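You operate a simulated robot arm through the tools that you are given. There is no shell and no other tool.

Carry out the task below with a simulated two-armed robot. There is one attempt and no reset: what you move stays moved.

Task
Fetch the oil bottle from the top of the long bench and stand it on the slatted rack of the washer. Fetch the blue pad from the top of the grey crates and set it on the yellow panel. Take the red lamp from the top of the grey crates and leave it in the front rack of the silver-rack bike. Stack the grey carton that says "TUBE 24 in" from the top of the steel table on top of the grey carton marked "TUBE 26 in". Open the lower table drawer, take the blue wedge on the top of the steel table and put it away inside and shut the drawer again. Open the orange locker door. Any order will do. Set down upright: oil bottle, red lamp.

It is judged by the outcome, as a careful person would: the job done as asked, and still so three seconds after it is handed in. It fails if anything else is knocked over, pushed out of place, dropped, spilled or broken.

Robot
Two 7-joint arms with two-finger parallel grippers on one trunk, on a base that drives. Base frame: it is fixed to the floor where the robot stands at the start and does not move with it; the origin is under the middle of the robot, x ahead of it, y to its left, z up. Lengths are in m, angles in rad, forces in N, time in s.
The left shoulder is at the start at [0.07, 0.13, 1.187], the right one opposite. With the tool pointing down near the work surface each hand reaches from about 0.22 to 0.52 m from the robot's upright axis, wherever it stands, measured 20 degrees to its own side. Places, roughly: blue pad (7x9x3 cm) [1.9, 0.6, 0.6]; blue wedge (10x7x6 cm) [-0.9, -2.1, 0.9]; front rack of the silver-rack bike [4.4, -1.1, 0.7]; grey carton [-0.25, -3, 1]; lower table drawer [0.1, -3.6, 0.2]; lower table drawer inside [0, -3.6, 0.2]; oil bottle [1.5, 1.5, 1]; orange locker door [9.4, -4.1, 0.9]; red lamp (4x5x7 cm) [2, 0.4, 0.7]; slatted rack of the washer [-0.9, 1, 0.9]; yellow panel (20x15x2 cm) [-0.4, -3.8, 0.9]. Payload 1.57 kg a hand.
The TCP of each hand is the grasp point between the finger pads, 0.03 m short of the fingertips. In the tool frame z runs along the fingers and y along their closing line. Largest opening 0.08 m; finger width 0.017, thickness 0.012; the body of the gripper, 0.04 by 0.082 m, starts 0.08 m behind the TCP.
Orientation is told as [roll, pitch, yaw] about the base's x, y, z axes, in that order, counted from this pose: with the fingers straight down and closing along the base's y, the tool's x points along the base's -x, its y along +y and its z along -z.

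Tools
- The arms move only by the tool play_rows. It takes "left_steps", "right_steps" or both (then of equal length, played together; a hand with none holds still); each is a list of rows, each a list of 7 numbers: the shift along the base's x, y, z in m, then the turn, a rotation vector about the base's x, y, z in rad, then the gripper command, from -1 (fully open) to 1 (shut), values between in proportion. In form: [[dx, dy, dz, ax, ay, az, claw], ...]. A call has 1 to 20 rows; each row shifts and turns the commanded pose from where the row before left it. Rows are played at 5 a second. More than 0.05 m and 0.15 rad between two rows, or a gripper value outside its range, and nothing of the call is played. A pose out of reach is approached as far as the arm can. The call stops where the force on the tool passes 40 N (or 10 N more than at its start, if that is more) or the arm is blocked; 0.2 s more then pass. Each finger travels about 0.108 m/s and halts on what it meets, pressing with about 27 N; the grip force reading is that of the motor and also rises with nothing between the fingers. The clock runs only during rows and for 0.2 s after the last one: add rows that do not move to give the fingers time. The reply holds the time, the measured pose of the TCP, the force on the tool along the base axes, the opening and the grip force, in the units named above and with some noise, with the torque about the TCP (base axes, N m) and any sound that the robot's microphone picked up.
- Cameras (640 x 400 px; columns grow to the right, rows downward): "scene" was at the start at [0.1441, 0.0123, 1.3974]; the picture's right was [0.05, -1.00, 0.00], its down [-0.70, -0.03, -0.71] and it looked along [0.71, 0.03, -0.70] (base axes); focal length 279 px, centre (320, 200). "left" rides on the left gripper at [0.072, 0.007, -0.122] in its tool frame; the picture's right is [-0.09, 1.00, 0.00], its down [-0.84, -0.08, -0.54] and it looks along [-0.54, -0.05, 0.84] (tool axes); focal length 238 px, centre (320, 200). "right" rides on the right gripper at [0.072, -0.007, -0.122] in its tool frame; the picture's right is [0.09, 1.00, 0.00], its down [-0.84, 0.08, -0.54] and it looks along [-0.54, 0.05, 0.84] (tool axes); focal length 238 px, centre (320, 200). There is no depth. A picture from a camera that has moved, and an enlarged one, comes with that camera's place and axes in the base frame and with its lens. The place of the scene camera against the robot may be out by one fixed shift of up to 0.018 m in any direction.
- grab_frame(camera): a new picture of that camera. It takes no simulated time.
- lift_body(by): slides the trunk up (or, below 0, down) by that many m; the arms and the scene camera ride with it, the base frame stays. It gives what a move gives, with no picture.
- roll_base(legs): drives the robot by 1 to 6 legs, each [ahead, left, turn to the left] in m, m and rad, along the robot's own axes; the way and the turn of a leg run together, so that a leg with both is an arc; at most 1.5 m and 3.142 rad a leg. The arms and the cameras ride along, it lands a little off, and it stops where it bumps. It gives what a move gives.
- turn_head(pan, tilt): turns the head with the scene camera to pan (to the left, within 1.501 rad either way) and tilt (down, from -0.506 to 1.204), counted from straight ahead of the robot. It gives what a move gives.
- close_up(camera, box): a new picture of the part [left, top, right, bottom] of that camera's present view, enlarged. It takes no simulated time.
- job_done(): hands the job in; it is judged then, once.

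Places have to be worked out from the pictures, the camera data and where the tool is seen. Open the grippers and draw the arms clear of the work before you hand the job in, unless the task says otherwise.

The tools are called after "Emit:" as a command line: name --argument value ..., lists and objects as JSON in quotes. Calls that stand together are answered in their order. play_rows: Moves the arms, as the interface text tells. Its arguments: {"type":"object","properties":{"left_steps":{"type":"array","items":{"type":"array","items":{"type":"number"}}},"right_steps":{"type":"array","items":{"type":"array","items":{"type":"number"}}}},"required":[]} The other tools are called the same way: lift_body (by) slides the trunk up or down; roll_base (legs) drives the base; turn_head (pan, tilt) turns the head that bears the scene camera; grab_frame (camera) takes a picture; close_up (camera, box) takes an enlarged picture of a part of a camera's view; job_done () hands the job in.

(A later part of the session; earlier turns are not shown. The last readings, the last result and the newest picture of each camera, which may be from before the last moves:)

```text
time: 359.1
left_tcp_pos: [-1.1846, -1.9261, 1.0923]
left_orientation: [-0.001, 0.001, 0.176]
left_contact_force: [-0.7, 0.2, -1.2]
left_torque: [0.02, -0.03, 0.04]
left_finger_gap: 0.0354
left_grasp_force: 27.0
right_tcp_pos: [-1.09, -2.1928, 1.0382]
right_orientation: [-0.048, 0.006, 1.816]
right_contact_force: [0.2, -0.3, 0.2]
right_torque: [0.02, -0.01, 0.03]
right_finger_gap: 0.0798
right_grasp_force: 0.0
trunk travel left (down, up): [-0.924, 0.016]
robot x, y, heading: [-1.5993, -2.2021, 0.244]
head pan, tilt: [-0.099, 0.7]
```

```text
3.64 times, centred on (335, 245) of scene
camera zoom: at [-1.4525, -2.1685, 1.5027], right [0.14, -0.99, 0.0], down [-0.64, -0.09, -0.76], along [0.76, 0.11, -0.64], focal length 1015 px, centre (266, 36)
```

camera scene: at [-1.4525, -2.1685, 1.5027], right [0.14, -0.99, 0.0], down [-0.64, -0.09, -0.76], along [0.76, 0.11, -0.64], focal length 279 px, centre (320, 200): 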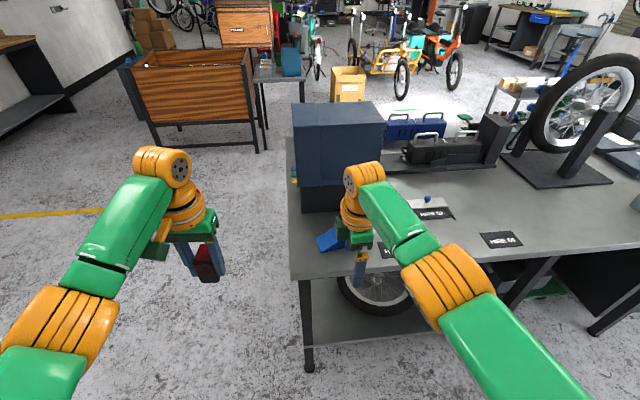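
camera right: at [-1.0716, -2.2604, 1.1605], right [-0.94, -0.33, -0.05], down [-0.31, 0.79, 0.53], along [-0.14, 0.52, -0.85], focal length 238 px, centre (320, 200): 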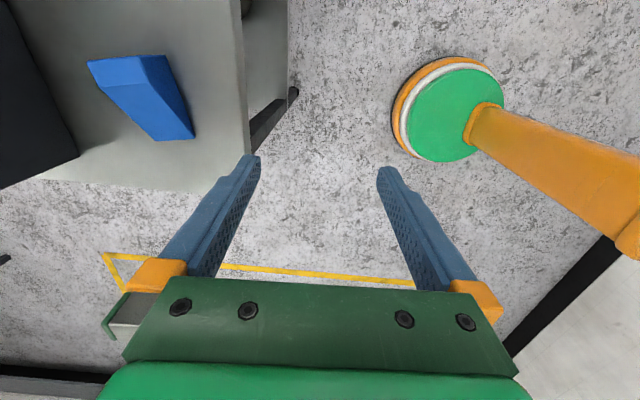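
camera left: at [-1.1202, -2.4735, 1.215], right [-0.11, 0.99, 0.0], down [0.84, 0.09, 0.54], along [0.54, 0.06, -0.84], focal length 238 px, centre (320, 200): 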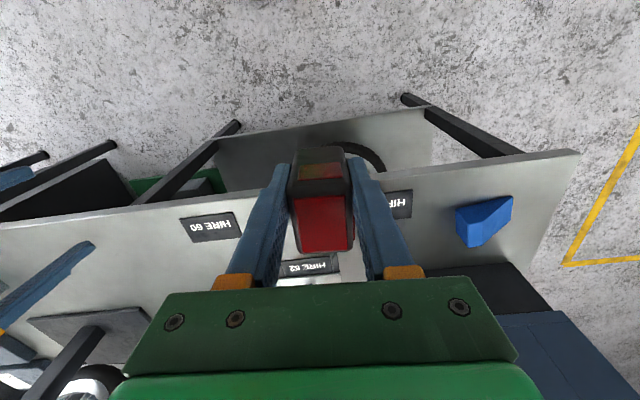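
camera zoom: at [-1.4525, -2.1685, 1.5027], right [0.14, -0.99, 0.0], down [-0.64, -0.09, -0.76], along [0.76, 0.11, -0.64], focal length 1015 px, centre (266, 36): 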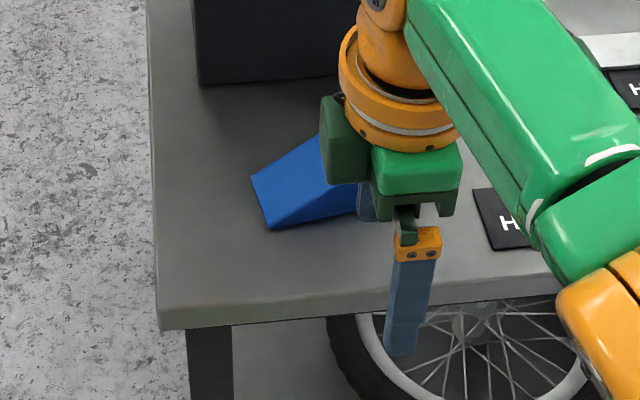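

Wedge: tall end toward the south, about 5.7 cm wide, grip point ≈(−0.884,−2.147), closing angle ≈0.43 rad. I straighten and yaw the right hand, retract it 0.1 m, then drive ahead 0.27 m.

Emit:
play_rows --right_steps '[[-0.0323, -0.008, 0, -0.0118, 0.0466, 0.06, -1], [-0.0323, -0.008, 0, 0, 0, 0.06, -1], [-0.0323, -0.008, 0, 0, 0, 0.06, -1], [0, 0, 0, 0, 0, 0, -1]]'

Emit:
roll_base --legs '[[0.27, 0, 0]]'

Emit:
grab_frame --camera "right"

Emit:
grab_frame --camera "scene"

```text
time: 360.1
left_tcp_pos: [-1.1854, -1.9259, 1.0927]
left_orientation: [-0.003, 0.001, 0.175]
left_contact_force: [0.1, 0.8, -1.2]
left_torque: [-0.01, 0.03, 0.03]
left_finger_gap: 0.0355
left_grasp_force: 27.2
right_tcp_pos: [-1.1863, -2.2157, 1.0397]
right_orientation: [0.002, 0.007, 1.999]
right_contact_force: [0.9, -0.8, 0.1]
right_torque: [-0.01, 0.02, 0.0]
right_finger_gap: 0.08
right_grasp_force: 0.2
trunk travel left (down, up): [-0.924, 0.016]
robot x, y, heading: [-1.5973, -2.1988, 0.245]
head pan, tilt: [-0.099, 0.7]
```

```text
time: 362.0
left_tcp_pos: [-0.9278, -1.8656, 1.0937]
left_orientation: [-0.002, 0.0, 0.169]
left_contact_force: [0.1, -1.3, -0.6]
left_torque: [-0.04, 0.03, -0.02]
left_finger_gap: 0.0354
left_grasp_force: 26.6
right_tcp_pos: [-0.931, -2.1553, 1.0409]
right_orientation: [-0.004, 0.008, 1.99]
right_contact_force: [-0.2, 0.2, 0.4]
right_torque: [0.01, -0.03, 0.01]
right_finger_gap: 0.0801
right_grasp_force: 0.0
trunk travel left (down, up): [-0.924, 0.016]
robot x, y, heading: [-1.343, -2.1407, 0.237]
head pan, tilt: [-0.099, 0.7]
```

```text
taken
camera right: at [-0.8949, -2.2181, 1.1623], right [-0.87, -0.49, 0.0], down [-0.41, 0.74, 0.54], along [-0.26, 0.47, -0.84], focal length 238 px, centre (320, 200)
```

right: 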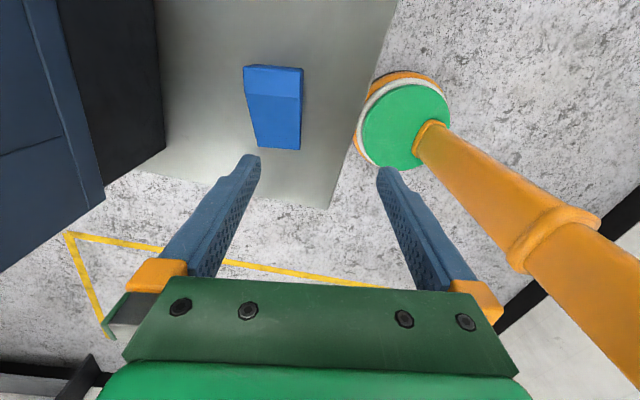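

```text
taken
camera scene: at [-1.1985, -2.1069, 1.503], right [0.14, -0.99, 0.0], down [-0.64, -0.09, -0.77], along [0.76, 0.11, -0.64], focal length 279 px, centre (320, 200)
```

scene: 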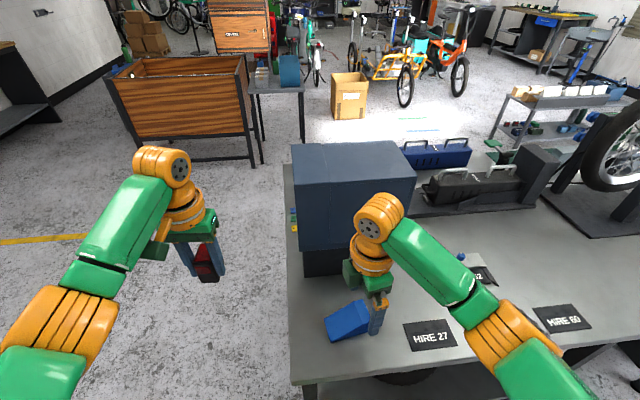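

I centre over the wedge (trim yaw), lower the trunk 0.12 m for reach, and descend.

Emit:
lift_body --by -0.1

Emit:
play_rows --right_steps '[[0.026, 0.0036, 0, 0, 0, 0.025, -1], [0.026, 0.0036, 0, 0, 0, 0, -1], [0, 0, 0, 0, 0, 0, -1]]'

Emit:
grab_frame --camera "right"

```text
time: 363.4
left_tcp_pos: [-0.9269, -1.8656, 0.9924]
left_orientation: [-0.003, 0.003, 0.169]
left_contact_force: [-0.4, 0.7, -1.2]
left_torque: [-0.03, 0.01, 0.02]
left_finger_gap: 0.0358
left_grasp_force: 27.6
right_tcp_pos: [-0.9275, -2.1562, 0.9397]
right_orientation: [-0.001, 0.005, 1.991]
right_contact_force: [0.6, 0.2, -0.7]
right_torque: [0.01, -0.01, 0.01]
right_finger_gap: 0.0801
right_grasp_force: 0.1
trunk travel left (down, up): [-0.824, 0.116]
robot x, y, heading: [-1.3376, -2.1395, 0.238]
head pan, tilt: [-0.099, 0.7]
```

```text
time: 364.2
left_tcp_pos: [-0.9268, -1.8662, 0.9928]
left_orientation: [-0.003, 0.003, 0.167]
left_contact_force: [-0.7, -0.8, 0.0]
left_torque: [-0.03, 0.03, 0.02]
left_finger_gap: 0.0356
left_grasp_force: 26.6
right_tcp_pos: [-0.8767, -2.1492, 0.9387]
right_orientation: [-0.003, 0.006, 2.016]
right_contact_force: [0.1, 0.3, -0.1]
right_torque: [-0.01, -0.02, 0.01]
right_finger_gap: 0.08
right_grasp_force: 0.1
trunk travel left (down, up): [-0.824, 0.116]
robot x, y, heading: [-1.3382, -2.139, 0.234]
head pan, tilt: [-0.099, 0.7]
```

```text
taken
camera right: at [-0.8383, -2.2093, 1.0608], right [-0.86, -0.51, 0.0], down [-0.43, 0.72, 0.54], along [-0.27, 0.46, -0.84], focal length 238 px, centre (320, 200)
```

right: 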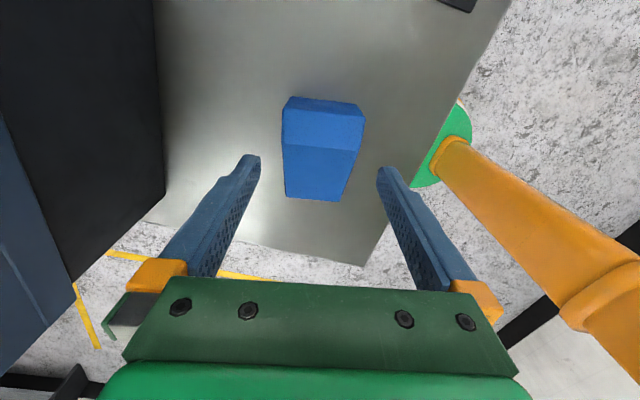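

Grip point projects onto the wedge's ridge — good. I descend to 0.876.

Emit:
play_rows --right_steps '[[0, 0, -0.03, 0, 0, 0, -1], [0, 0, -0.02, 0, 0, 0, -1], [0, 0, -0.01, 0, 0, 0, -1], [0, 0, 0, 0, 0, 0, -1]]'

Emit:
grab_frame --camera "right"

Emit:
close_up --camera "scene" --box '[300, 230, 440, 350]'

```text
time: 365.2
left_tcp_pos: [-0.9265, -1.8647, 0.9922]
left_orientation: [-0.002, 0.002, 0.167]
left_contact_force: [0.0, -0.5, -1.4]
left_torque: [0.01, 0.04, 0.0]
left_finger_gap: 0.0353
left_grasp_force: 26.4
right_tcp_pos: [-0.8737, -2.1486, 0.8781]
right_orientation: [0.001, 0.005, 2.015]
right_contact_force: [-0.4, -0.2, 0.4]
right_torque: [-0.02, 0.01, -0.02]
right_finger_gap: 0.0802
right_grasp_force: 0.1
trunk travel left (down, up): [-0.824, 0.116]
robot x, y, heading: [-1.3374, -2.1381, 0.239]
head pan, tilt: [-0.099, 0.7]
```

```text
taken
camera right: at [-0.8378, -2.2084, 0.9999], right [-0.86, -0.51, 0.0], down [-0.43, 0.72, 0.54], along [-0.28, 0.46, -0.84], focal length 238 px, centre (320, 200)
```

right: 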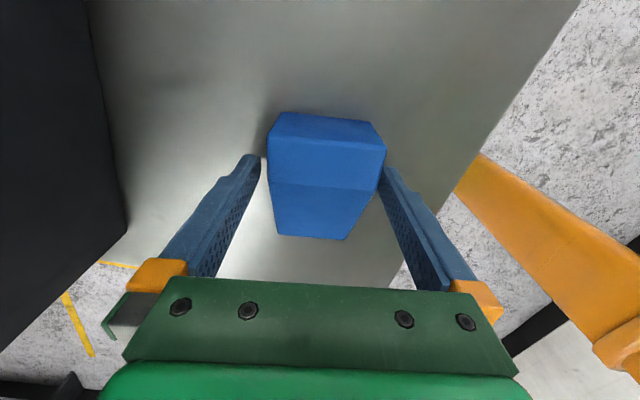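

```text
3.33 times, centred on (370, 290) of scene
camera zoom: at [-1.1947, -2.106, 1.4027], right [0.14, -0.99, 0.0], down [-0.64, -0.09, -0.76], along [0.76, 0.11, -0.64], focal length 931 px, centre (153, -100)
```

zoom: 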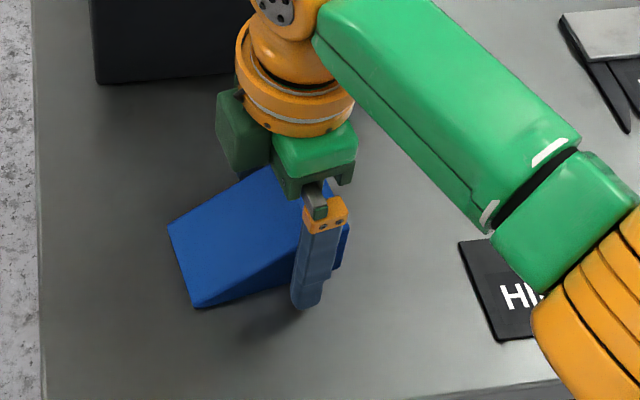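

Fingers straddle the wedge's tall end. I close and lift slightly.

Emit:
play_rows --right_steps '[[-0.003, -0.001, -0.002, 0, 0, 0, -1], [0, 0, 0, 0, 0, 0, -0.3], [0, 0, 0, 0, 0, 0, 0.3], [0, 0, 0, 0, 0, 0, 1], [0, 0, 0, 0, 0, 0, 1], [0, 0, 0, 0, 0, 0, 1]]'

Emit:
play_rows --right_steps '[[0, 0, 0.005, 0, 0, 0, 1], [0, 0, 0.01, 0, 0, 0, 1], [0, 0, 0.02, 0, 0, 0, 1], [0, 0, 0.02, 0, 0, 0, 1], [0, 0, 0.02, 0, 0, 0, 1], [0, 0, 0, 0, 0, 0, 1]]'

Emit:
grab_frame --camera "right"

Emit:
close_up --camera "scene" --box '[300, 200, 440, 320]'

```text
time: 366.6
left_tcp_pos: [-0.9255, -1.8656, 0.9917]
left_orientation: [-0.003, 0.003, 0.167]
left_contact_force: [0.5, 0.0, -0.7]
left_torque: [0.02, 0.02, 0.0]
left_finger_gap: 0.0353
left_grasp_force: 26.5
right_tcp_pos: [-0.8787, -2.1508, 0.8766]
right_orientation: [0.001, 0.004, 2.015]
right_contact_force: [2.2, 0.1, 5.4]
right_torque: [-0.12, 0.03, -0.05]
right_finger_gap: 0.0599
right_grasp_force: 27.0
trunk travel left (down, up): [-0.824, 0.116]
robot x, y, heading: [-1.3397, -2.1389, 0.233]
head pan, tilt: [-0.099, 0.7]
```

```text
time: 368.0
left_tcp_pos: [-0.9266, -1.8659, 0.9914]
left_orientation: [-0.003, 0.002, 0.165]
left_contact_force: [-0.5, -0.6, -1.5]
left_torque: [-0.02, 0.02, 0.0]
left_finger_gap: 0.0356
left_grasp_force: 27.2
right_tcp_pos: [-0.8782, -2.151, 0.9525]
right_orientation: [-0.001, 0.004, 2.015]
right_contact_force: [0.0, -0.3, -1.5]
right_torque: [0.04, -0.02, 0.0]
right_finger_gap: 0.0599
right_grasp_force: 26.6
trunk travel left (down, up): [-0.824, 0.116]
robot x, y, heading: [-1.3406, -2.1367, 0.235]
head pan, tilt: [-0.099, 0.7]
```

```text
taken
camera right: at [-0.8403, -2.2104, 1.0739], right [-0.86, -0.51, 0.0], down [-0.43, 0.72, 0.54], along [-0.28, 0.46, -0.84], focal length 238 px, centre (320, 200)
```

right: 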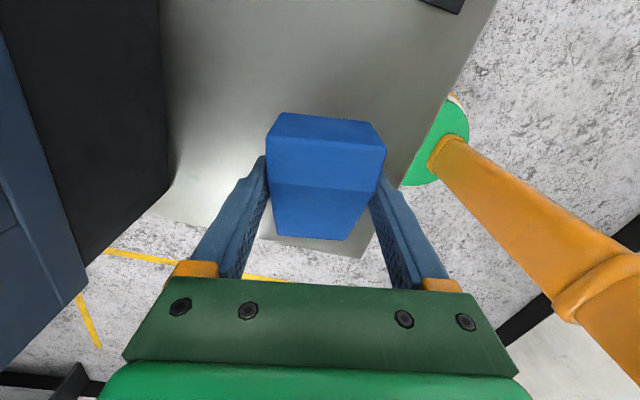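

```text
3.33 times, centred on (370, 260) of scene
camera zoom: at [-1.1942, -2.106, 1.4026], right [0.14, -0.99, 0.0], down [-0.64, -0.09, -0.76], along [0.76, 0.11, -0.64], focal length 931 px, centre (153, 0)
```

zoom: 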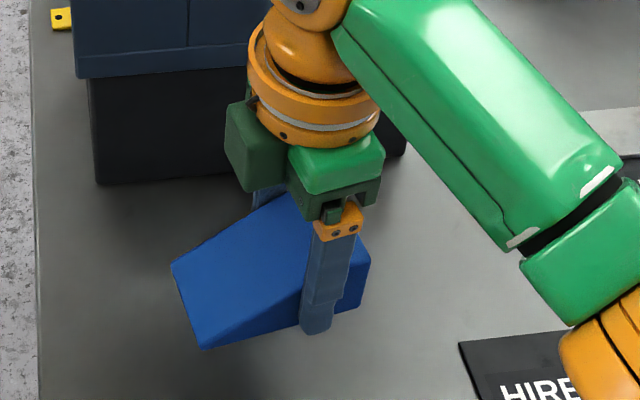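

Wedge held. I raise, back off, and drive around the table's left end to the open drawer.

Emit:
lift_body --by 0.1

Emit:
roll_base --legs '[[-0.27, 0, 0], [0, -1.3, 0], [0, -1.25, 0], [1.0, 0, 0], [0.9, 0, 0]]'

Emit:
turn_head --pan 0.3 --tilt 0.5

Emit:
grab_frame --camera "scene"

```text
time: 369.3
left_tcp_pos: [-0.9258, -1.8661, 1.092]
left_orientation: [-0.001, 0.001, 0.167]
left_contact_force: [-0.2, 0.0, -0.9]
left_torque: [0.01, 0.03, 0.01]
left_finger_gap: 0.0355
left_grasp_force: 27.0
right_tcp_pos: [-0.8784, -2.1507, 1.0533]
right_orientation: [0.0, 0.005, 2.016]
right_contact_force: [-0.5, 0.1, -2.5]
right_torque: [-0.02, 0.02, -0.01]
right_finger_gap: 0.0598
right_grasp_force: 27.1
trunk travel left (down, up): [-0.924, 0.016]
robot x, y, heading: [-1.3423, -2.1361, 0.243]
head pan, tilt: [-0.099, 0.7]
```

```text
time: 392.3
left_tcp_pos: [1.2187, -3.9555, 1.0922]
left_orientation: [-0.002, 0.002, 0.179]
left_contact_force: [1.3, -0.2, -0.3]
left_torque: [0.05, 0.0, -0.01]
left_finger_gap: 0.0357
left_grasp_force: 27.1
right_tcp_pos: [1.2687, -4.2394, 1.0518]
right_orientation: [0.0, 0.005, 2.026]
right_contact_force: [0.4, -0.3, -2.1]
right_torque: [-0.01, -0.03, -0.01]
right_finger_gap: 0.0598
right_grasp_force: 26.8
trunk travel left (down, up): [-0.924, 0.016]
robot x, y, heading: [0.8041, -4.2309, 0.245]
head pan, tilt: [-0.099, 0.7]
```

```text
time: 393.2
left_tcp_pos: [1.2205, -3.9546, 1.0916]
left_orientation: [-0.001, 0.001, 0.178]
left_contact_force: [1.2, 0.5, -0.4]
left_torque: [-0.01, 0.02, 0.01]
left_finger_gap: 0.0358
left_grasp_force: 27.2
right_tcp_pos: [1.2702, -4.2394, 1.0513]
right_orientation: [0.001, 0.005, 2.025]
right_contact_force: [-0.2, -0.4, -1.8]
right_torque: [0.0, -0.02, 0.01]
right_finger_gap: 0.0594
right_grasp_force: 27.4
trunk travel left (down, up): [-0.924, 0.016]
robot x, y, heading: [0.8064, -4.2322, 0.247]
head pan, tilt: [0.3, 0.499]
```

```text
taken
camera scene: at [0.9479, -4.1634, 1.5203], right [0.52, -0.85, 0.0], down [-0.41, -0.25, -0.88], along [0.75, 0.46, -0.48], focal length 279 px, centre (320, 200)
```

scene: 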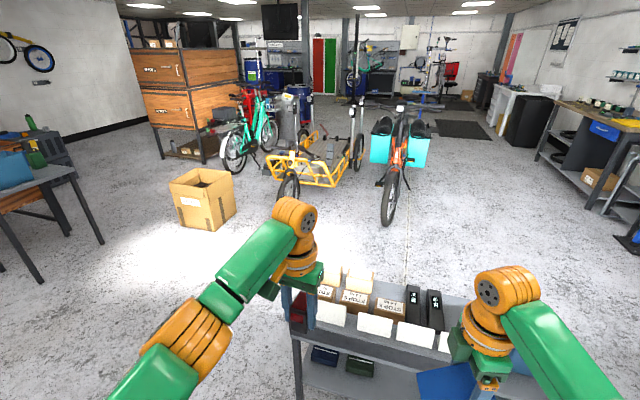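

I rotate to face the table, keeping clear of the parts table, and line up in front of the open drawer.

Emit:
roll_base --legs '[[0, 0, 3.135], [-0.22, 0, 0], [0, -0.73, 0]]'

Emit:
turn_head --pan -0.1 --tilt 0.95

Emit:
grab_frame --camera "scene"

Emit:
grab_frame --camera "right"

```text
time: 405.9
left_tcp_pos: [0.409, -3.7689, 1.0911]
left_orientation: [-0.002, 0.001, -2.918]
left_contact_force: [0.1, -0.4, -0.6]
left_torque: [0.03, -0.01, 0.02]
left_finger_gap: 0.0354
left_grasp_force: 27.8
right_tcp_pos: [0.3453, -3.4873, 1.0512]
right_orientation: [-0.001, 0.009, -1.071]
right_contact_force: [-0.5, -0.6, -1.5]
right_torque: [0.01, 0.01, -0.04]
right_finger_gap: 0.0599
right_grasp_force: 26.9
trunk travel left (down, up): [-0.924, 0.016]
robot x, y, heading: [0.8085, -3.4709, -2.85]
head pan, tilt: [0.3, 0.499]
```

```text
time: 406.8
left_tcp_pos: [0.4092, -3.7662, 1.0912]
left_orientation: [-0.002, 0.002, -2.918]
left_contact_force: [0.1, -0.1, -0.6]
left_torque: [-0.01, -0.05, -0.01]
left_finger_gap: 0.0354
left_grasp_force: 26.5
right_tcp_pos: [0.3455, -3.4854, 1.0512]
right_orientation: [0.0, 0.004, -1.072]
right_contact_force: [0.4, -0.4, -2.3]
right_torque: [-0.01, -0.03, 0.01]
right_finger_gap: 0.0598
right_grasp_force: 27.4
trunk travel left (down, up): [-0.924, 0.016]
robot x, y, heading: [0.811, -3.4742, -2.842]
head pan, tilt: [-0.099, 0.949]
```

```text
taken
camera scene: at [0.6988, -3.4921, 1.4829], right [-0.19, 0.98, 0.0], down [0.8, 0.16, -0.58], along [-0.57, -0.11, -0.81], focal length 279 px, centre (320, 200)
```

scene: 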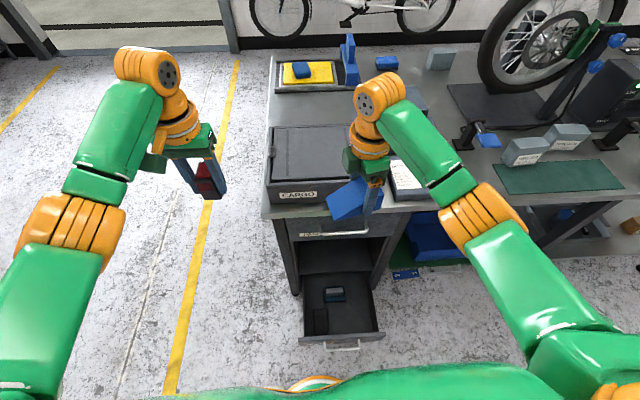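

```text
taken
camera right: at [0.3059, -3.4249, 1.1737], right [0.83, 0.56, 0.0], down [0.47, -0.7, 0.54], along [0.3, -0.45, -0.84], focal length 238 px, centre (320, 200)
```

right: 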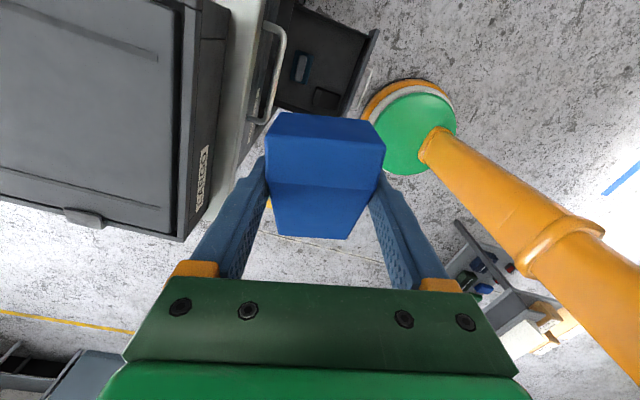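

I fix heading, back 5 cm, retract the hand from the table edge, and lower the trunk.

Emit:
roll_base --legs '[[-0.05, 0, -0.06]]'

Emit:
play_rows --right_steps '[[0.03, 0.0072, 0, 0, 0, -0.05, 1], [0.03, 0.0072, 0, 0, 0, -0.05, 1], [0.02, 0.005, 0, 0, 0, 0, 1], [0, 0, 0, 0, 0, 0, 1]]'

Emit:
lift_body --by -0.4

Emit:
lift_body --by -0.3

Emit:
grab_frame --camera "scene"

Emit:
grab_frame --camera "right"

```text
time: 407.7
left_tcp_pos: [0.4329, -3.733, 1.0875]
left_orientation: [-0.005, 0.012, -2.977]
left_contact_force: [-0.6, -1.3, -1.9]
left_torque: [0.05, -0.09, 0.02]
left_finger_gap: 0.0353
left_grasp_force: 26.9
right_tcp_pos: [0.3856, -3.4482, 1.0486]
right_orientation: [0.009, 0.005, -1.13]
right_contact_force: [-0.1, -0.1, -2.2]
right_torque: [-0.01, -0.07, -0.05]
right_finger_gap: 0.0594
right_grasp_force: 27.2
trunk travel left (down, up): [-0.924, 0.016]
robot x, y, heading: [0.8588, -3.4573, -2.908]
head pan, tilt: [-0.099, 0.949]
```

```text
time: 408.7
left_tcp_pos: [0.4407, -3.729, 1.0921]
left_orientation: [-0.002, 0.003, -2.979]
left_contact_force: [-0.2, -0.2, -1.5]
left_torque: [-0.02, 0.0, 0.0]
left_finger_gap: 0.0356
left_grasp_force: 26.5
right_tcp_pos: [0.4759, -3.4243, 1.0524]
right_orientation: [-0.002, 0.006, -1.23]
right_contact_force: [0.5, -0.9, -1.1]
right_torque: [0.01, 0.0, 0.01]
right_finger_gap: 0.0596
right_grasp_force: 26.9
trunk travel left (down, up): [-0.924, 0.016]
robot x, y, heading: [0.8558, -3.4594, -2.907]
head pan, tilt: [-0.099, 0.949]
```

```text
time: 412.5
left_tcp_pos: [0.4394, -3.7309, 0.6911]
left_orientation: [-0.001, 0.002, -2.978]
left_contact_force: [-0.5, -0.1, -1.2]
left_torque: [-0.02, 0.0, -0.01]
left_finger_gap: 0.0357
left_grasp_force: 27.0
right_tcp_pos: [0.4748, -3.4255, 0.6517]
right_orientation: [-0.001, 0.007, -1.229]
right_contact_force: [-0.5, -0.7, -3.2]
right_torque: [-0.01, 0.02, 0.01]
right_finger_gap: 0.0596
right_grasp_force: 26.9
trunk travel left (down, up): [-0.524, 0.416]
robot x, y, heading: [0.8529, -3.4566, -2.91]
head pan, tilt: [-0.099, 0.949]
```

```text
time: 415.5
left_tcp_pos: [0.4401, -3.7308, 0.3909]
left_orientation: [-0.002, 0.001, -2.977]
left_contact_force: [0.6, -0.3, -1.3]
left_torque: [0.0, -0.03, -0.03]
left_finger_gap: 0.0352
left_grasp_force: 27.1
right_tcp_pos: [0.4746, -3.4252, 0.3516]
right_orientation: [0.001, 0.007, -1.23]
right_contact_force: [-0.2, 0.2, -2.1]
right_torque: [0.01, -0.01, 0.01]
right_finger_gap: 0.0598
right_grasp_force: 26.9
trunk travel left (down, up): [-0.224, 0.716]
robot x, y, heading: [0.8565, -3.4572, -2.903]
head pan, tilt: [-0.099, 0.949]
```

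```text
taken
camera scene: at [0.7459, -3.4722, 0.7829], right [-0.13, 0.99, 0.0], down [0.81, 0.11, -0.58], along [-0.58, -0.08, -0.81], focal length 279 px, centre (320, 200)
```

scene: 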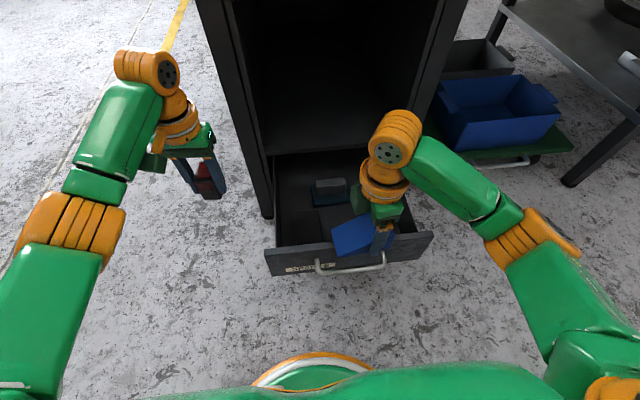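

```text
taken
camera right: at [0.4454, -3.3589, 0.4732], right [0.91, 0.42, 0.0], down [0.35, -0.77, 0.54], along [0.23, -0.49, -0.84], focal length 238 px, centre (320, 200)
```

right: 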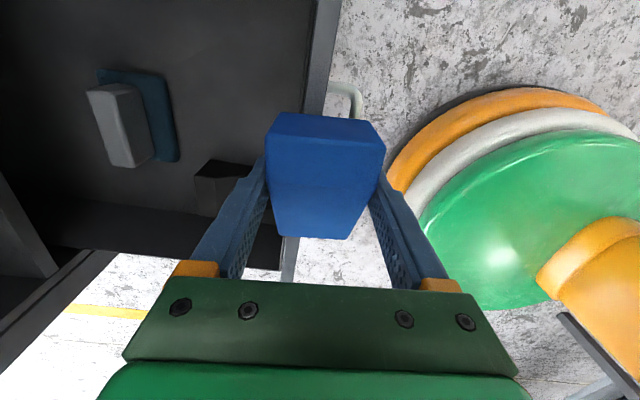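

The wedge is above the drawer's front; I move it inward over the free space and lower with the trunk.

Emit:
play_rows --right_steps '[[-0.0304, -0.0074, 0, 0, 0, 0, 1], [-0.0304, -0.0074, 0, 0, 0, 0, 1], [-0.0304, -0.0074, 0, 0, 0, 0, 1], [-0.0304, -0.0074, 0, 0, 0, 0, 1], [0, 0, 0, 0, 0, 0, 1]]'

Emit:
lift_body --by -0.12

Emit:
grab_frame --camera "right"

Emit:
grab_frame --camera "scene"

```text
time: 416.7
left_tcp_pos: [0.44, -3.7317, 0.3919]
left_orientation: [-0.002, 0.001, -2.977]
left_contact_force: [-0.6, -0.1, -2.0]
left_torque: [-0.01, -0.02, 0.0]
left_finger_gap: 0.0356
left_grasp_force: 27.4
right_tcp_pos: [0.3538, -3.4544, 0.3523]
right_orientation: [-0.001, 0.001, -1.227]
right_contact_force: [-0.2, -0.1, -2.5]
right_torque: [0.01, -0.01, 0.03]
right_finger_gap: 0.0597
right_grasp_force: 26.4
trunk travel left (down, up): [-0.224, 0.716]
robot x, y, heading: [0.8581, -3.4597, -2.905]
head pan, tilt: [-0.099, 0.949]
```

```text
time: 418.2
left_tcp_pos: [0.4397, -3.7318, 0.2717]
left_orientation: [-0.001, 0.001, -2.977]
left_contact_force: [0.7, 0.4, -0.9]
left_torque: [-0.04, 0.01, 0.0]
left_finger_gap: 0.0355
left_grasp_force: 27.0
right_tcp_pos: [0.3536, -3.4539, 0.231]
right_orientation: [0.001, 0.003, -1.23]
right_contact_force: [0.6, -0.1, -2.5]
right_torque: [0.03, 0.0, 0.02]
right_finger_gap: 0.0597
right_grasp_force: 26.9
trunk travel left (down, up): [-0.104, 0.836]
robot x, y, heading: [0.8535, -3.4618, -2.906]
head pan, tilt: [-0.099, 0.949]
```

```text
taken
camera right: at [0.3255, -3.3871, 0.3526], right [0.91, 0.42, 0.0], down [0.35, -0.76, 0.54], along [0.23, -0.49, -0.84], focal length 238 px, centre (320, 200)
```

right: 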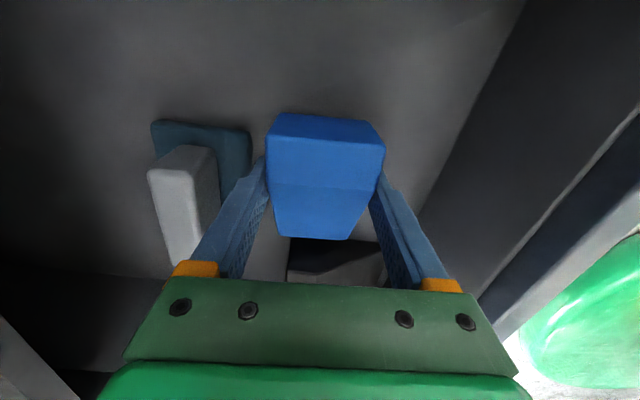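

```text
taken
camera scene: at [0.746, -3.4722, 0.6629], right [-0.13, 0.99, 0.0], down [0.81, 0.11, -0.58], along [-0.58, -0.08, -0.81], focal length 279 px, centre (320, 200)
```

scene: 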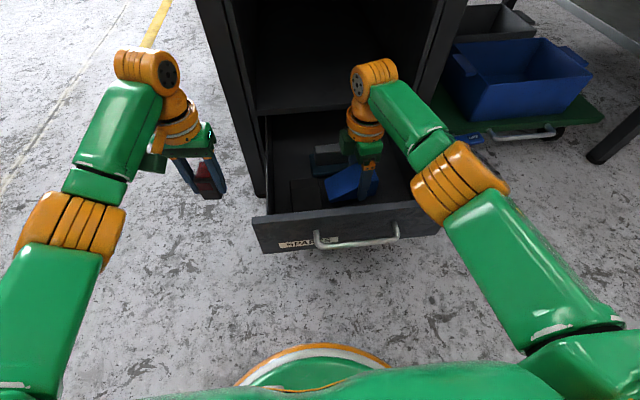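

Free space confirmed below; I shift 1.5 cm toward the front and lower further.

Emit:
play_rows --right_steps '[[0.0145, 0.0035, 0, 0, 0, 0, 1], [0, 0, 0, 0, 0, 0, 1]]'

Emit:
lift_body --by -0.08

Emit:
play_rows --right_steps '[[0, 0, -0.02, 0, 0, 0, 1], [0, 0, -0.02, 0, 0, 0, 1], [0, 0, 0, 0, 0, 0, 1]]'

Emit:
close_up --camera "scene" --box '[240, 90, 460, 260]'

```text
time: 418.8
left_tcp_pos: [0.4401, -3.7293, 0.2725]
left_orientation: [-0.002, 0.002, -2.978]
left_contact_force: [-0.2, -1.2, -0.4]
left_torque: [-0.01, 0.02, -0.02]
left_finger_gap: 0.0355
left_grasp_force: 26.5
right_tcp_pos: [0.3687, -3.4505, 0.2305]
right_orientation: [0.002, 0.001, -1.231]
right_contact_force: [0.2, 1.0, -2.3]
right_torque: [-0.02, 0.01, 0.03]
right_finger_gap: 0.0598
right_grasp_force: 27.1
trunk travel left (down, up): [-0.104, 0.836]
robot x, y, heading: [0.8554, -3.4585, -2.906]
head pan, tilt: [-0.099, 0.949]
```

```text
time: 419.4
left_tcp_pos: [0.4412, -3.7313, 0.2478]
left_orientation: [-0.004, -0.002, -2.978]
left_contact_force: [-0.6, -0.2, -1.1]
left_torque: [0.03, -0.01, 0.01]
left_finger_gap: 0.0353
left_grasp_force: 27.2
right_tcp_pos: [0.3684, -3.4528, 0.2122]
right_orientation: [-0.016, 0.001, -1.23]
right_contact_force: [-1.5, 0.6, 18.6]
right_torque: [0.42, -0.31, 0.03]
right_finger_gap: 0.0598
right_grasp_force: 27.0
trunk travel left (down, up): [-0.079, 0.861]
robot x, y, heading: [0.8555, -3.4587, -2.908]
head pan, tilt: [-0.099, 0.949]
stopped: the force on the tool passed its limit at 55 N (the readings are from after the stop); the commanded pose is now the measured one
```

```text
time: 419.8
left_tcp_pos: [0.4421, -3.7297, 0.2504]
left_orientation: [-0.004, -0.006, -2.979]
left_contact_force: [0.0, 0.1, -0.4]
left_torque: [-0.02, 0.01, -0.03]
left_finger_gap: 0.0356
left_grasp_force: 26.9
right_tcp_pos: [0.3659, -3.4529, 0.2071]
right_orientation: [-0.029, 0.003, -1.229]
right_contact_force: [-0.8, 1.4, 42.5]
right_torque: [0.71, -1.32, 0.1]
right_finger_gap: 0.0604
right_grasp_force: 26.9
trunk travel left (down, up): [-0.079, 0.861]
robot x, y, heading: [0.8554, -3.4607, -2.909]
head pan, tilt: [-0.099, 0.949]
stopped in row 1 (right hand): the force on the tool passed its limit at 92 N (the readings are from after the stop); the commanded pose is now the measured one
```

```text
2.35 times, centred on (350, 175) of scene
camera zoom: at [0.7509, -3.4723, 0.6392], right [-0.13, 0.99, 0.0], down [0.8, 0.11, -0.59], along [-0.58, -0.08, -0.81], focal length 657 px, centre (249, 259)
```

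zoom: 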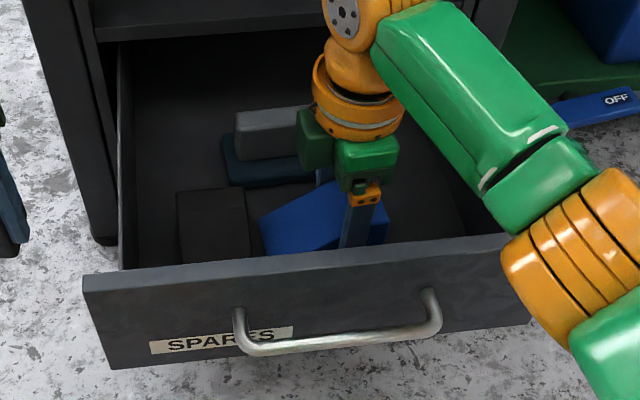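

The drawer floor is at ≈0.178 (wedge is resting on it, pressing 42 N). I ease up and release.

Emit:
play_rows --right_steps '[[0, 0, 0.004, 0, 0, 0, 1], [0, 0, 0, 0, 0, 0, 1]]'

```text
time: 420.4
left_tcp_pos: [0.4401, -3.7297, 0.2481]
left_orientation: [-0.002, -0.003, -2.978]
left_contact_force: [0.0, 0.3, -0.4]
left_torque: [0.04, -0.05, 0.02]
left_finger_gap: 0.0354
left_grasp_force: 27.3
right_tcp_pos: [0.3674, -3.4515, 0.206]
right_orientation: [-0.017, 0.002, -1.229]
right_contact_force: [-0.2, 1.6, 27.3]
right_torque: [0.57, -0.82, 0.09]
right_finger_gap: 0.0599
right_grasp_force: 26.6
trunk travel left (down, up): [-0.079, 0.861]
robot x, y, heading: [0.8557, -3.46, -2.91]
head pan, tilt: [-0.099, 0.949]
```

Still loaded; I raise a little more.

Emit:
play_rows --right_steps '[[0, 0, 0.004, 0, 0, 0, 1], [0, 0, 0.002, 0, 0, 0, 1], [0, 0, 0, 0, 0, 0, 1]]'

```text
time: 421.2
left_tcp_pos: [0.4404, -3.7294, 0.2469]
left_orientation: [-0.003, 0.003, -2.98]
left_contact_force: [0.5, 0.6, 0.0]
left_torque: [-0.03, -0.03, 0.01]
left_finger_gap: 0.0353
left_grasp_force: 26.9
right_tcp_pos: [0.3671, -3.4523, 0.2103]
right_orientation: [-0.012, -0.002, -1.229]
right_contact_force: [-0.2, 0.7, -1.9]
right_torque: [0.03, -0.02, 0.02]
right_finger_gap: 0.0599
right_grasp_force: 27.0
trunk travel left (down, up): [-0.079, 0.861]
robot x, y, heading: [0.855, -3.4572, -2.913]
head pan, tilt: [-0.099, 0.949]
```

Just off the floor by ~2 mm. I lower 2 mm and open the fingers.

Emit:
play_rows --right_steps '[[0, 0, -0.002, 0, 0, 0, 1], [0, 0, 0, 0, 0, 0, 0.0], [0, 0, 0, 0, 0, 0, -0.8], [0, 0, 0, 0, 0, 0, -0.8], [0, 0, 0.02, 0, 0, 0, -0.8], [0, 0, 0.03, 0, 0, 0, -0.8], [0, 0, 0.03, 0, 0, 0, -0.8], [0, 0, 0.03, 0, 0, 0, -0.8], [0, 0, 0, 0, 0, 0, -0.8]]'

Emit:
grab_frame --camera "right"

Emit:
close_up --camera "scene" --box '[240, 90, 460, 260]'

```text
time: 423.2
left_tcp_pos: [0.4395, -3.7295, 0.2464]
left_orientation: [-0.005, 0.002, -2.979]
left_contact_force: [0.9, -0.1, -0.4]
left_torque: [0.01, -0.02, 0.0]
left_finger_gap: 0.0353
left_grasp_force: 27.0
right_tcp_pos: [0.3654, -3.4532, 0.3185]
right_orientation: [-0.013, -0.003, -1.229]
right_contact_force: [0.2, -0.2, 0.5]
right_torque: [-0.01, -0.04, 0.0]
right_finger_gap: 0.0722
right_grasp_force: 0.0
trunk travel left (down, up): [-0.079, 0.861]
robot x, y, heading: [0.8534, -3.4595, -2.906]
head pan, tilt: [-0.099, 0.949]
```

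```text
taken
camera right: at [0.3373, -3.3844, 0.4394], right [0.91, 0.42, -0.01], down [0.36, -0.76, 0.54], along [0.22, -0.5, -0.84], focal length 238 px, centre (320, 200)
```

right: 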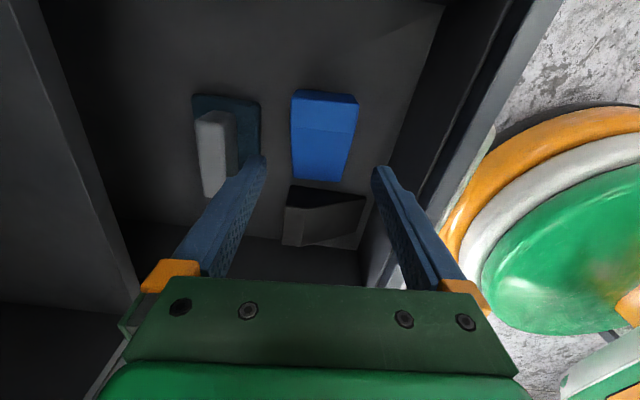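

```text
2.35 times, centred on (350, 175) of scene
camera zoom: at [0.7461, -3.4721, 0.6377], right [-0.13, 0.99, 0.0], down [0.81, 0.11, -0.58], along [-0.58, -0.08, -0.81], focal length 657 px, centre (249, 259)
```

zoom: 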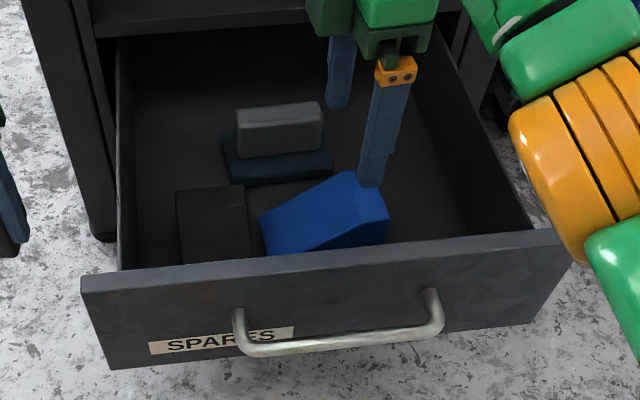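

The wedge lies flat in the drawer. I raise the hand, move it out in front of the drawer, close the fingers, and lower to handle height for pushing it shut.

Emit:
play_rows --right_steps '[[0, 0, 0.03, 0, 0, 0, 0], [0.04, 0.0097, 0, 0, 0, 0, 1], [0.04, 0.0097, 0, 0, 0, 0, 1], [0.04, 0.0097, 0, 0, 0, 0, 1], [0.04, 0.0097, 0, 0, 0, 0, 1], [0.04, 0.0097, 0, 0, 0, 0, 1], [0, 0, 0, 0, 0, 0, 1]]'

Emit:
grab_frame --camera "scene"

```text
time: 424.8
left_tcp_pos: [0.4403, -3.7293, 0.2474]
left_orientation: [-0.004, 0.001, -2.979]
left_contact_force: [0.3, -1.3, -0.9]
left_torque: [0.02, -0.01, -0.02]
left_finger_gap: 0.0356
left_grasp_force: 26.9
right_tcp_pos: [0.3661, -3.45, 0.3472]
right_orientation: [-0.013, -0.002, -1.229]
right_contact_force: [0.0, 0.1, -0.8]
right_torque: [0.01, -0.02, 0.0]
right_finger_gap: 0.0
right_grasp_force: 21.3
right hand out of reach, approached as far as the arm can: row 2, 3, 4, 5, 6
trunk travel left (down, up): [-0.079, 0.861]
robot x, y, heading: [0.8562, -3.4598, -2.912]
head pan, tilt: [-0.099, 0.949]
```

```text
taken
camera scene: at [0.746, -3.4721, 0.6377], right [-0.13, 0.99, 0.0], down [0.81, 0.11, -0.58], along [-0.58, -0.08, -0.81], focal length 279 px, centre (320, 200)
```

scene: 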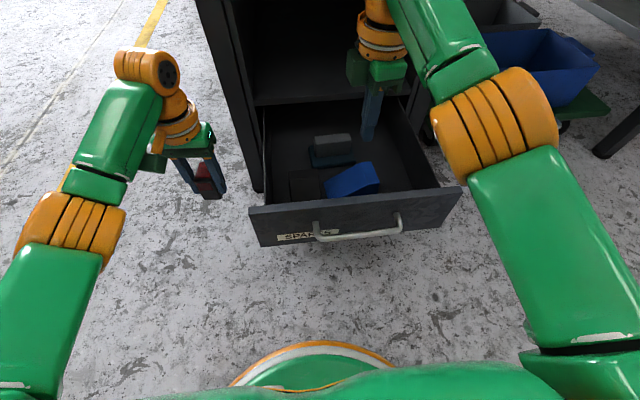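

The arm can't retract at this height; I raise the trunk a bit and back the base out instead.

Emit:
lift_body --by 0.1

Emit:
roll_base --legs '[[-0.26, 0, 0]]'

Emit:
play_rows --right_steps '[[0, 0, -0.03, 0, 0, 0, 1], [0, 0, -0.03, 0, 0, 0, 1], [0, 0, 0, 0, 0, 0, 1]]'

Emit:
grab_frame --camera "scene"

```text
time: 426.1
left_tcp_pos: [0.4407, -3.7303, 0.3469]
left_orientation: [-0.003, 0.0, -2.981]
left_contact_force: [0.0, 0.7, -1.6]
left_torque: [0.0, -0.04, -0.01]
left_finger_gap: 0.0355
left_grasp_force: 27.0
right_tcp_pos: [0.367, -3.4517, 0.4482]
right_orientation: [-0.013, -0.002, -1.229]
right_contact_force: [0.6, -0.6, -0.2]
right_torque: [0.02, 0.01, 0.02]
right_finger_gap: 0.0
right_grasp_force: 21.4
trunk travel left (down, up): [-0.179, 0.761]
robot x, y, heading: [0.8532, -3.4587, -2.905]
head pan, tilt: [-0.099, 0.949]
```

```text
time: 428.0
left_tcp_pos: [0.6954, -3.6709, 0.3471]
left_orientation: [-0.004, 0.001, -2.974]
left_contact_force: [-1.0, 0.3, -0.9]
left_torque: [-0.02, -0.02, 0.03]
left_finger_gap: 0.0356
left_grasp_force: 27.3
right_tcp_pos: [0.62, -3.3933, 0.4486]
right_orientation: [-0.012, -0.001, -1.225]
right_contact_force: [-0.1, 1.3, 0.7]
right_torque: [0.0, 0.01, 0.03]
right_finger_gap: 0.0001
right_grasp_force: 21.4
trunk travel left (down, up): [-0.179, 0.761]
robot x, y, heading: [1.1072, -3.4005, -2.906]
head pan, tilt: [-0.099, 0.949]
```

```text
time: 428.8
left_tcp_pos: [0.6966, -3.6711, 0.3472]
left_orientation: [-0.004, 0.002, -2.974]
left_contact_force: [0.6, -0.4, -1.6]
left_torque: [0.01, 0.0, 0.02]
left_finger_gap: 0.0353
left_grasp_force: 27.5
right_tcp_pos: [0.6215, -3.3903, 0.3853]
right_orientation: [-0.012, 0.001, -1.225]
right_contact_force: [0.0, 0.7, 0.1]
right_torque: [-0.02, -0.01, -0.01]
right_finger_gap: 0.0001
right_grasp_force: 20.8
trunk travel left (down, up): [-0.179, 0.761]
robot x, y, heading: [1.1117, -3.3998, -2.905]
head pan, tilt: [-0.099, 0.949]
```

```text
taken
camera scene: at [1.0009, -3.4117, 0.7377], right [-0.14, 0.99, 0.0], down [0.81, 0.11, -0.58], along [-0.58, -0.08, -0.81], focal length 279 px, centre (320, 200)
```

scene: 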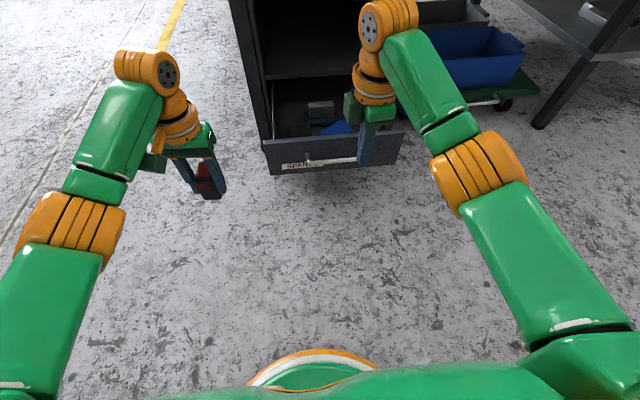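

I lower the closed fist to the handle's height in front of the drawer.

Emit:
lift_body --by -0.08

Emit:
play_rows --right_steps '[[0, 0, -0.03, 0, 0, 0, 1], [0, 0, -0.03, 0, 0, 0, 1], [0, 0, -0.025, 0, 0, 0, 1], [0, 0, 0, 0, 0, 0, 1]]'

Emit:
grab_frame --camera "right"

Emit:
grab_frame --camera "scene"

```text
time: 429.9
left_tcp_pos: [0.6957, -3.6715, 0.267]
left_orientation: [-0.004, 0.002, -2.973]
left_contact_force: [-0.1, -0.7, -0.9]
left_torque: [-0.02, -0.01, -0.01]
left_finger_gap: 0.0355
left_grasp_force: 26.9
right_tcp_pos: [0.6202, -3.3919, 0.307]
right_orientation: [-0.013, -0.002, -1.226]
right_contact_force: [0.2, -0.1, 0.1]
right_torque: [0.0, -0.01, 0.01]
right_finger_gap: 0.0
right_grasp_force: 20.8
trunk travel left (down, up): [-0.099, 0.841]
robot x, y, heading: [1.1091, -3.3988, -2.907]
head pan, tilt: [-0.099, 0.949]
```

```text
time: 430.9
left_tcp_pos: [0.6957, -3.6703, 0.2664]
left_orientation: [-0.004, 0.002, -2.975]
left_contact_force: [-0.2, 0.1, -0.6]
left_torque: [0.01, -0.01, -0.02]
left_finger_gap: 0.0357
left_grasp_force: 27.3
right_tcp_pos: [0.6225, -3.3919, 0.2215]
right_orientation: [-0.011, -0.003, -1.226]
right_contact_force: [-0.1, 0.1, 0.0]
right_torque: [-0.01, 0.01, 0.03]
right_finger_gap: 0.0
right_grasp_force: 21.1
trunk travel left (down, up): [-0.099, 0.841]
robot x, y, heading: [1.106, -3.3965, -2.909]
head pan, tilt: [-0.099, 0.949]
```

```text
taken
camera right: at [0.5941, -3.325, 0.3431], right [0.91, 0.42, -0.01], down [0.36, -0.76, 0.54], along [0.22, -0.5, -0.84], focal length 238 px, centre (320, 200)
```

right: 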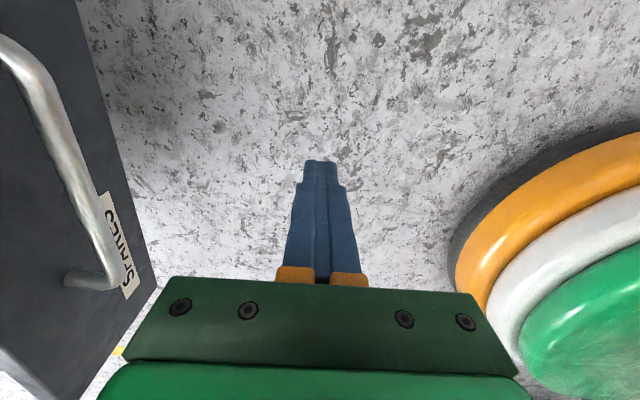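

```text
taken
camera scene: at [1.0009, -3.4117, 0.6577], right [-0.14, 0.99, 0.0], down [0.81, 0.11, -0.58], along [-0.58, -0.08, -0.81], focal length 279 px, centre (320, 200)
```

scene: 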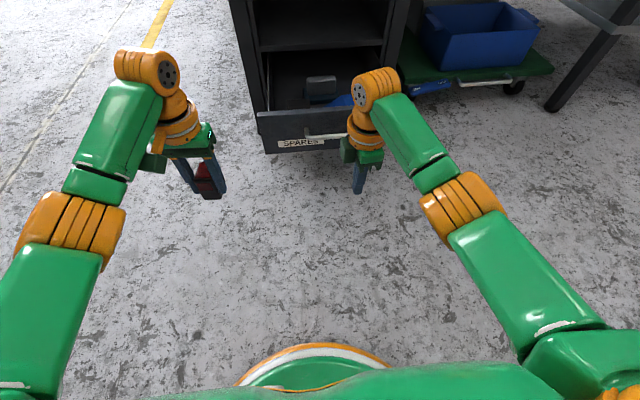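

The fist is in front of the handle bar. I push by driving forward 0.3 m.

Emit:
roll_base --legs '[[0.15, 0, 0], [0.15, 0, 0]]'

Emit:
grab_frame --camera "scene"

Emit:
grab_frame --camera "right"

```text
time: 433.3
left_tcp_pos: [0.4019, -3.7385, 0.2667]
left_orientation: [-0.003, 0.002, -2.978]
left_contact_force: [0.7, 0.9, -0.4]
left_torque: [0.0, -0.02, 0.0]
left_finger_gap: 0.0356
left_grasp_force: 26.7
right_tcp_pos: [0.3295, -3.4613, 0.2217]
right_orientation: [-0.012, -0.001, -1.226]
right_contact_force: [-0.1, 1.4, -0.6]
right_torque: [-0.01, -0.02, -0.01]
right_finger_gap: 0.0
right_grasp_force: 21.6
trunk travel left (down, up): [-0.099, 0.841]
robot x, y, heading: [0.8157, -3.4675, -2.907]
head pan, tilt: [-0.099, 0.949]
```

```text
taken
camera scene: at [0.7085, -3.4815, 0.6577], right [-0.13, 0.99, 0.0], down [0.81, 0.11, -0.58], along [-0.58, -0.08, -0.81], focal length 279 px, centre (320, 200)
```

scene: 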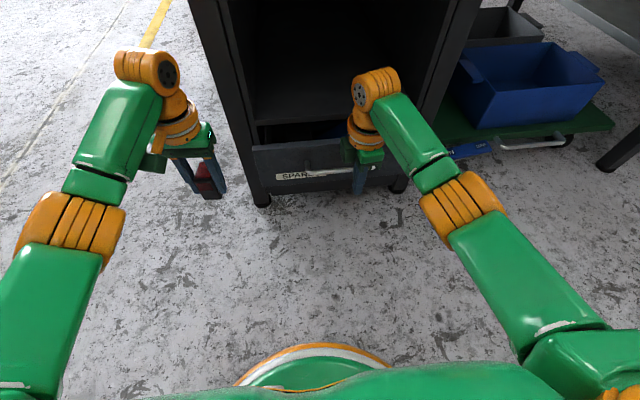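

```text
taken
camera right: at [0.302, -3.3938, 0.3434], right [0.91, 0.42, -0.01], down [0.36, -0.76, 0.54], along [0.22, -0.5, -0.84], focal length 238 px, centre (320, 200)
```

right: 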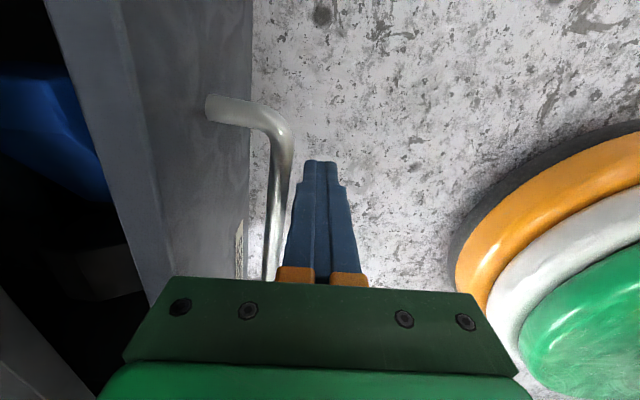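

Drawer is nearly shut, about 6 cm left. I push further with the base, then finish with the arm and force feedback.

Emit:
roll_base --legs '[[0.045, 0, 0]]'

Emit:
play_rows --right_steps '[[-0.0078, -0.0019, 0, 0, 0, 0, 1], [-0.0078, -0.0019, 0, 0, 0, 0, 1], [-0.0078, -0.0019, 0, 0, 0, 0, 1], [0, 0, 0, 0, 0, 0, 1]]'

Emit:
grab_frame --camera "right"

Emit:
close_up --camera "scene" --box '[220, 90, 440, 220]'

```text
time: 434.2
left_tcp_pos: [0.3585, -3.75, 0.2671]
left_orientation: [-0.003, 0.003, -2.978]
left_contact_force: [0.2, 0.4, -0.9]
left_torque: [0.02, 0.0, 0.0]
left_finger_gap: 0.0353
left_grasp_force: 26.6
right_tcp_pos: [0.2859, -3.4721, 0.2218]
right_orientation: [-0.012, 0.0, -1.225]
right_contact_force: [0.7, -1.0, 0.2]
right_torque: [0.01, 0.02, 0.0]
right_finger_gap: 0.0
right_grasp_force: 21.6
trunk travel left (down, up): [-0.099, 0.841]
robot x, y, heading: [0.7738, -3.4815, -2.913]
head pan, tilt: [-0.099, 0.949]
```

```text
time: 434.7
left_tcp_pos: [0.3596, -3.7487, 0.2671]
left_orientation: [-0.005, -0.001, -2.979]
left_contact_force: [0.0, 0.3, -1.0]
left_torque: [-0.02, -0.02, 0.01]
left_finger_gap: 0.0354
left_grasp_force: 27.2
right_tcp_pos: [0.2805, -3.4727, 0.2217]
right_orientation: [0.008, -0.002, -1.23]
right_contact_force: [13.7, 2.6, 5.9]
right_torque: [-0.01, 0.29, -0.1]
right_finger_gap: 0.0
right_grasp_force: 20.9
trunk travel left (down, up): [-0.099, 0.841]
robot x, y, heading: [0.774, -3.478, -2.91]
head pan, tilt: [-0.099, 0.949]
stopped in row 2 (right hand): the force on the tool passed its limit at 51 N (the readings are from after the stop); the commanded pose is now the measured one
```

```text
taken
camera right: at [0.2501, -3.4064, 0.3423], right [0.91, 0.42, 0.01], down [0.35, -0.76, 0.55], along [0.23, -0.49, -0.84], focal length 238 px, centre (320, 200)
```

right: 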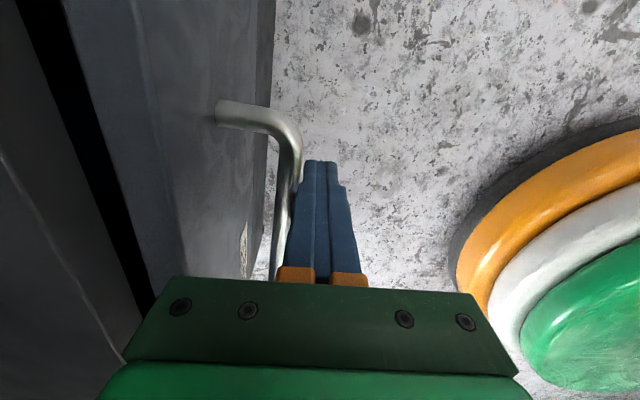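

```text
2.91 times, centred on (330, 155) of scene
camera zoom: at [0.6666, -3.4917, 0.6581], right [-0.13, 0.99, 0.0], down [0.8, 0.11, -0.58], along [-0.58, -0.08, -0.81], focal length 812 px, centre (291, 331)
```

zoom: 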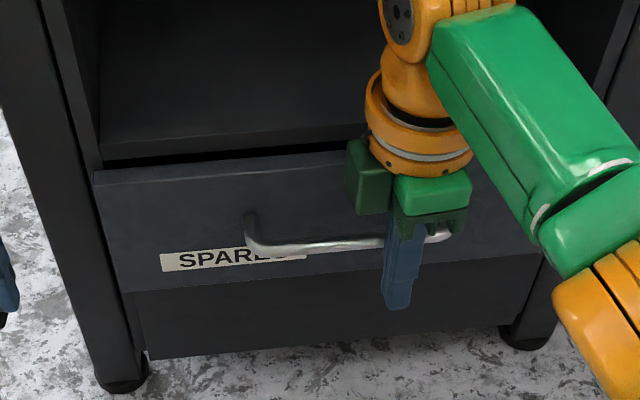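

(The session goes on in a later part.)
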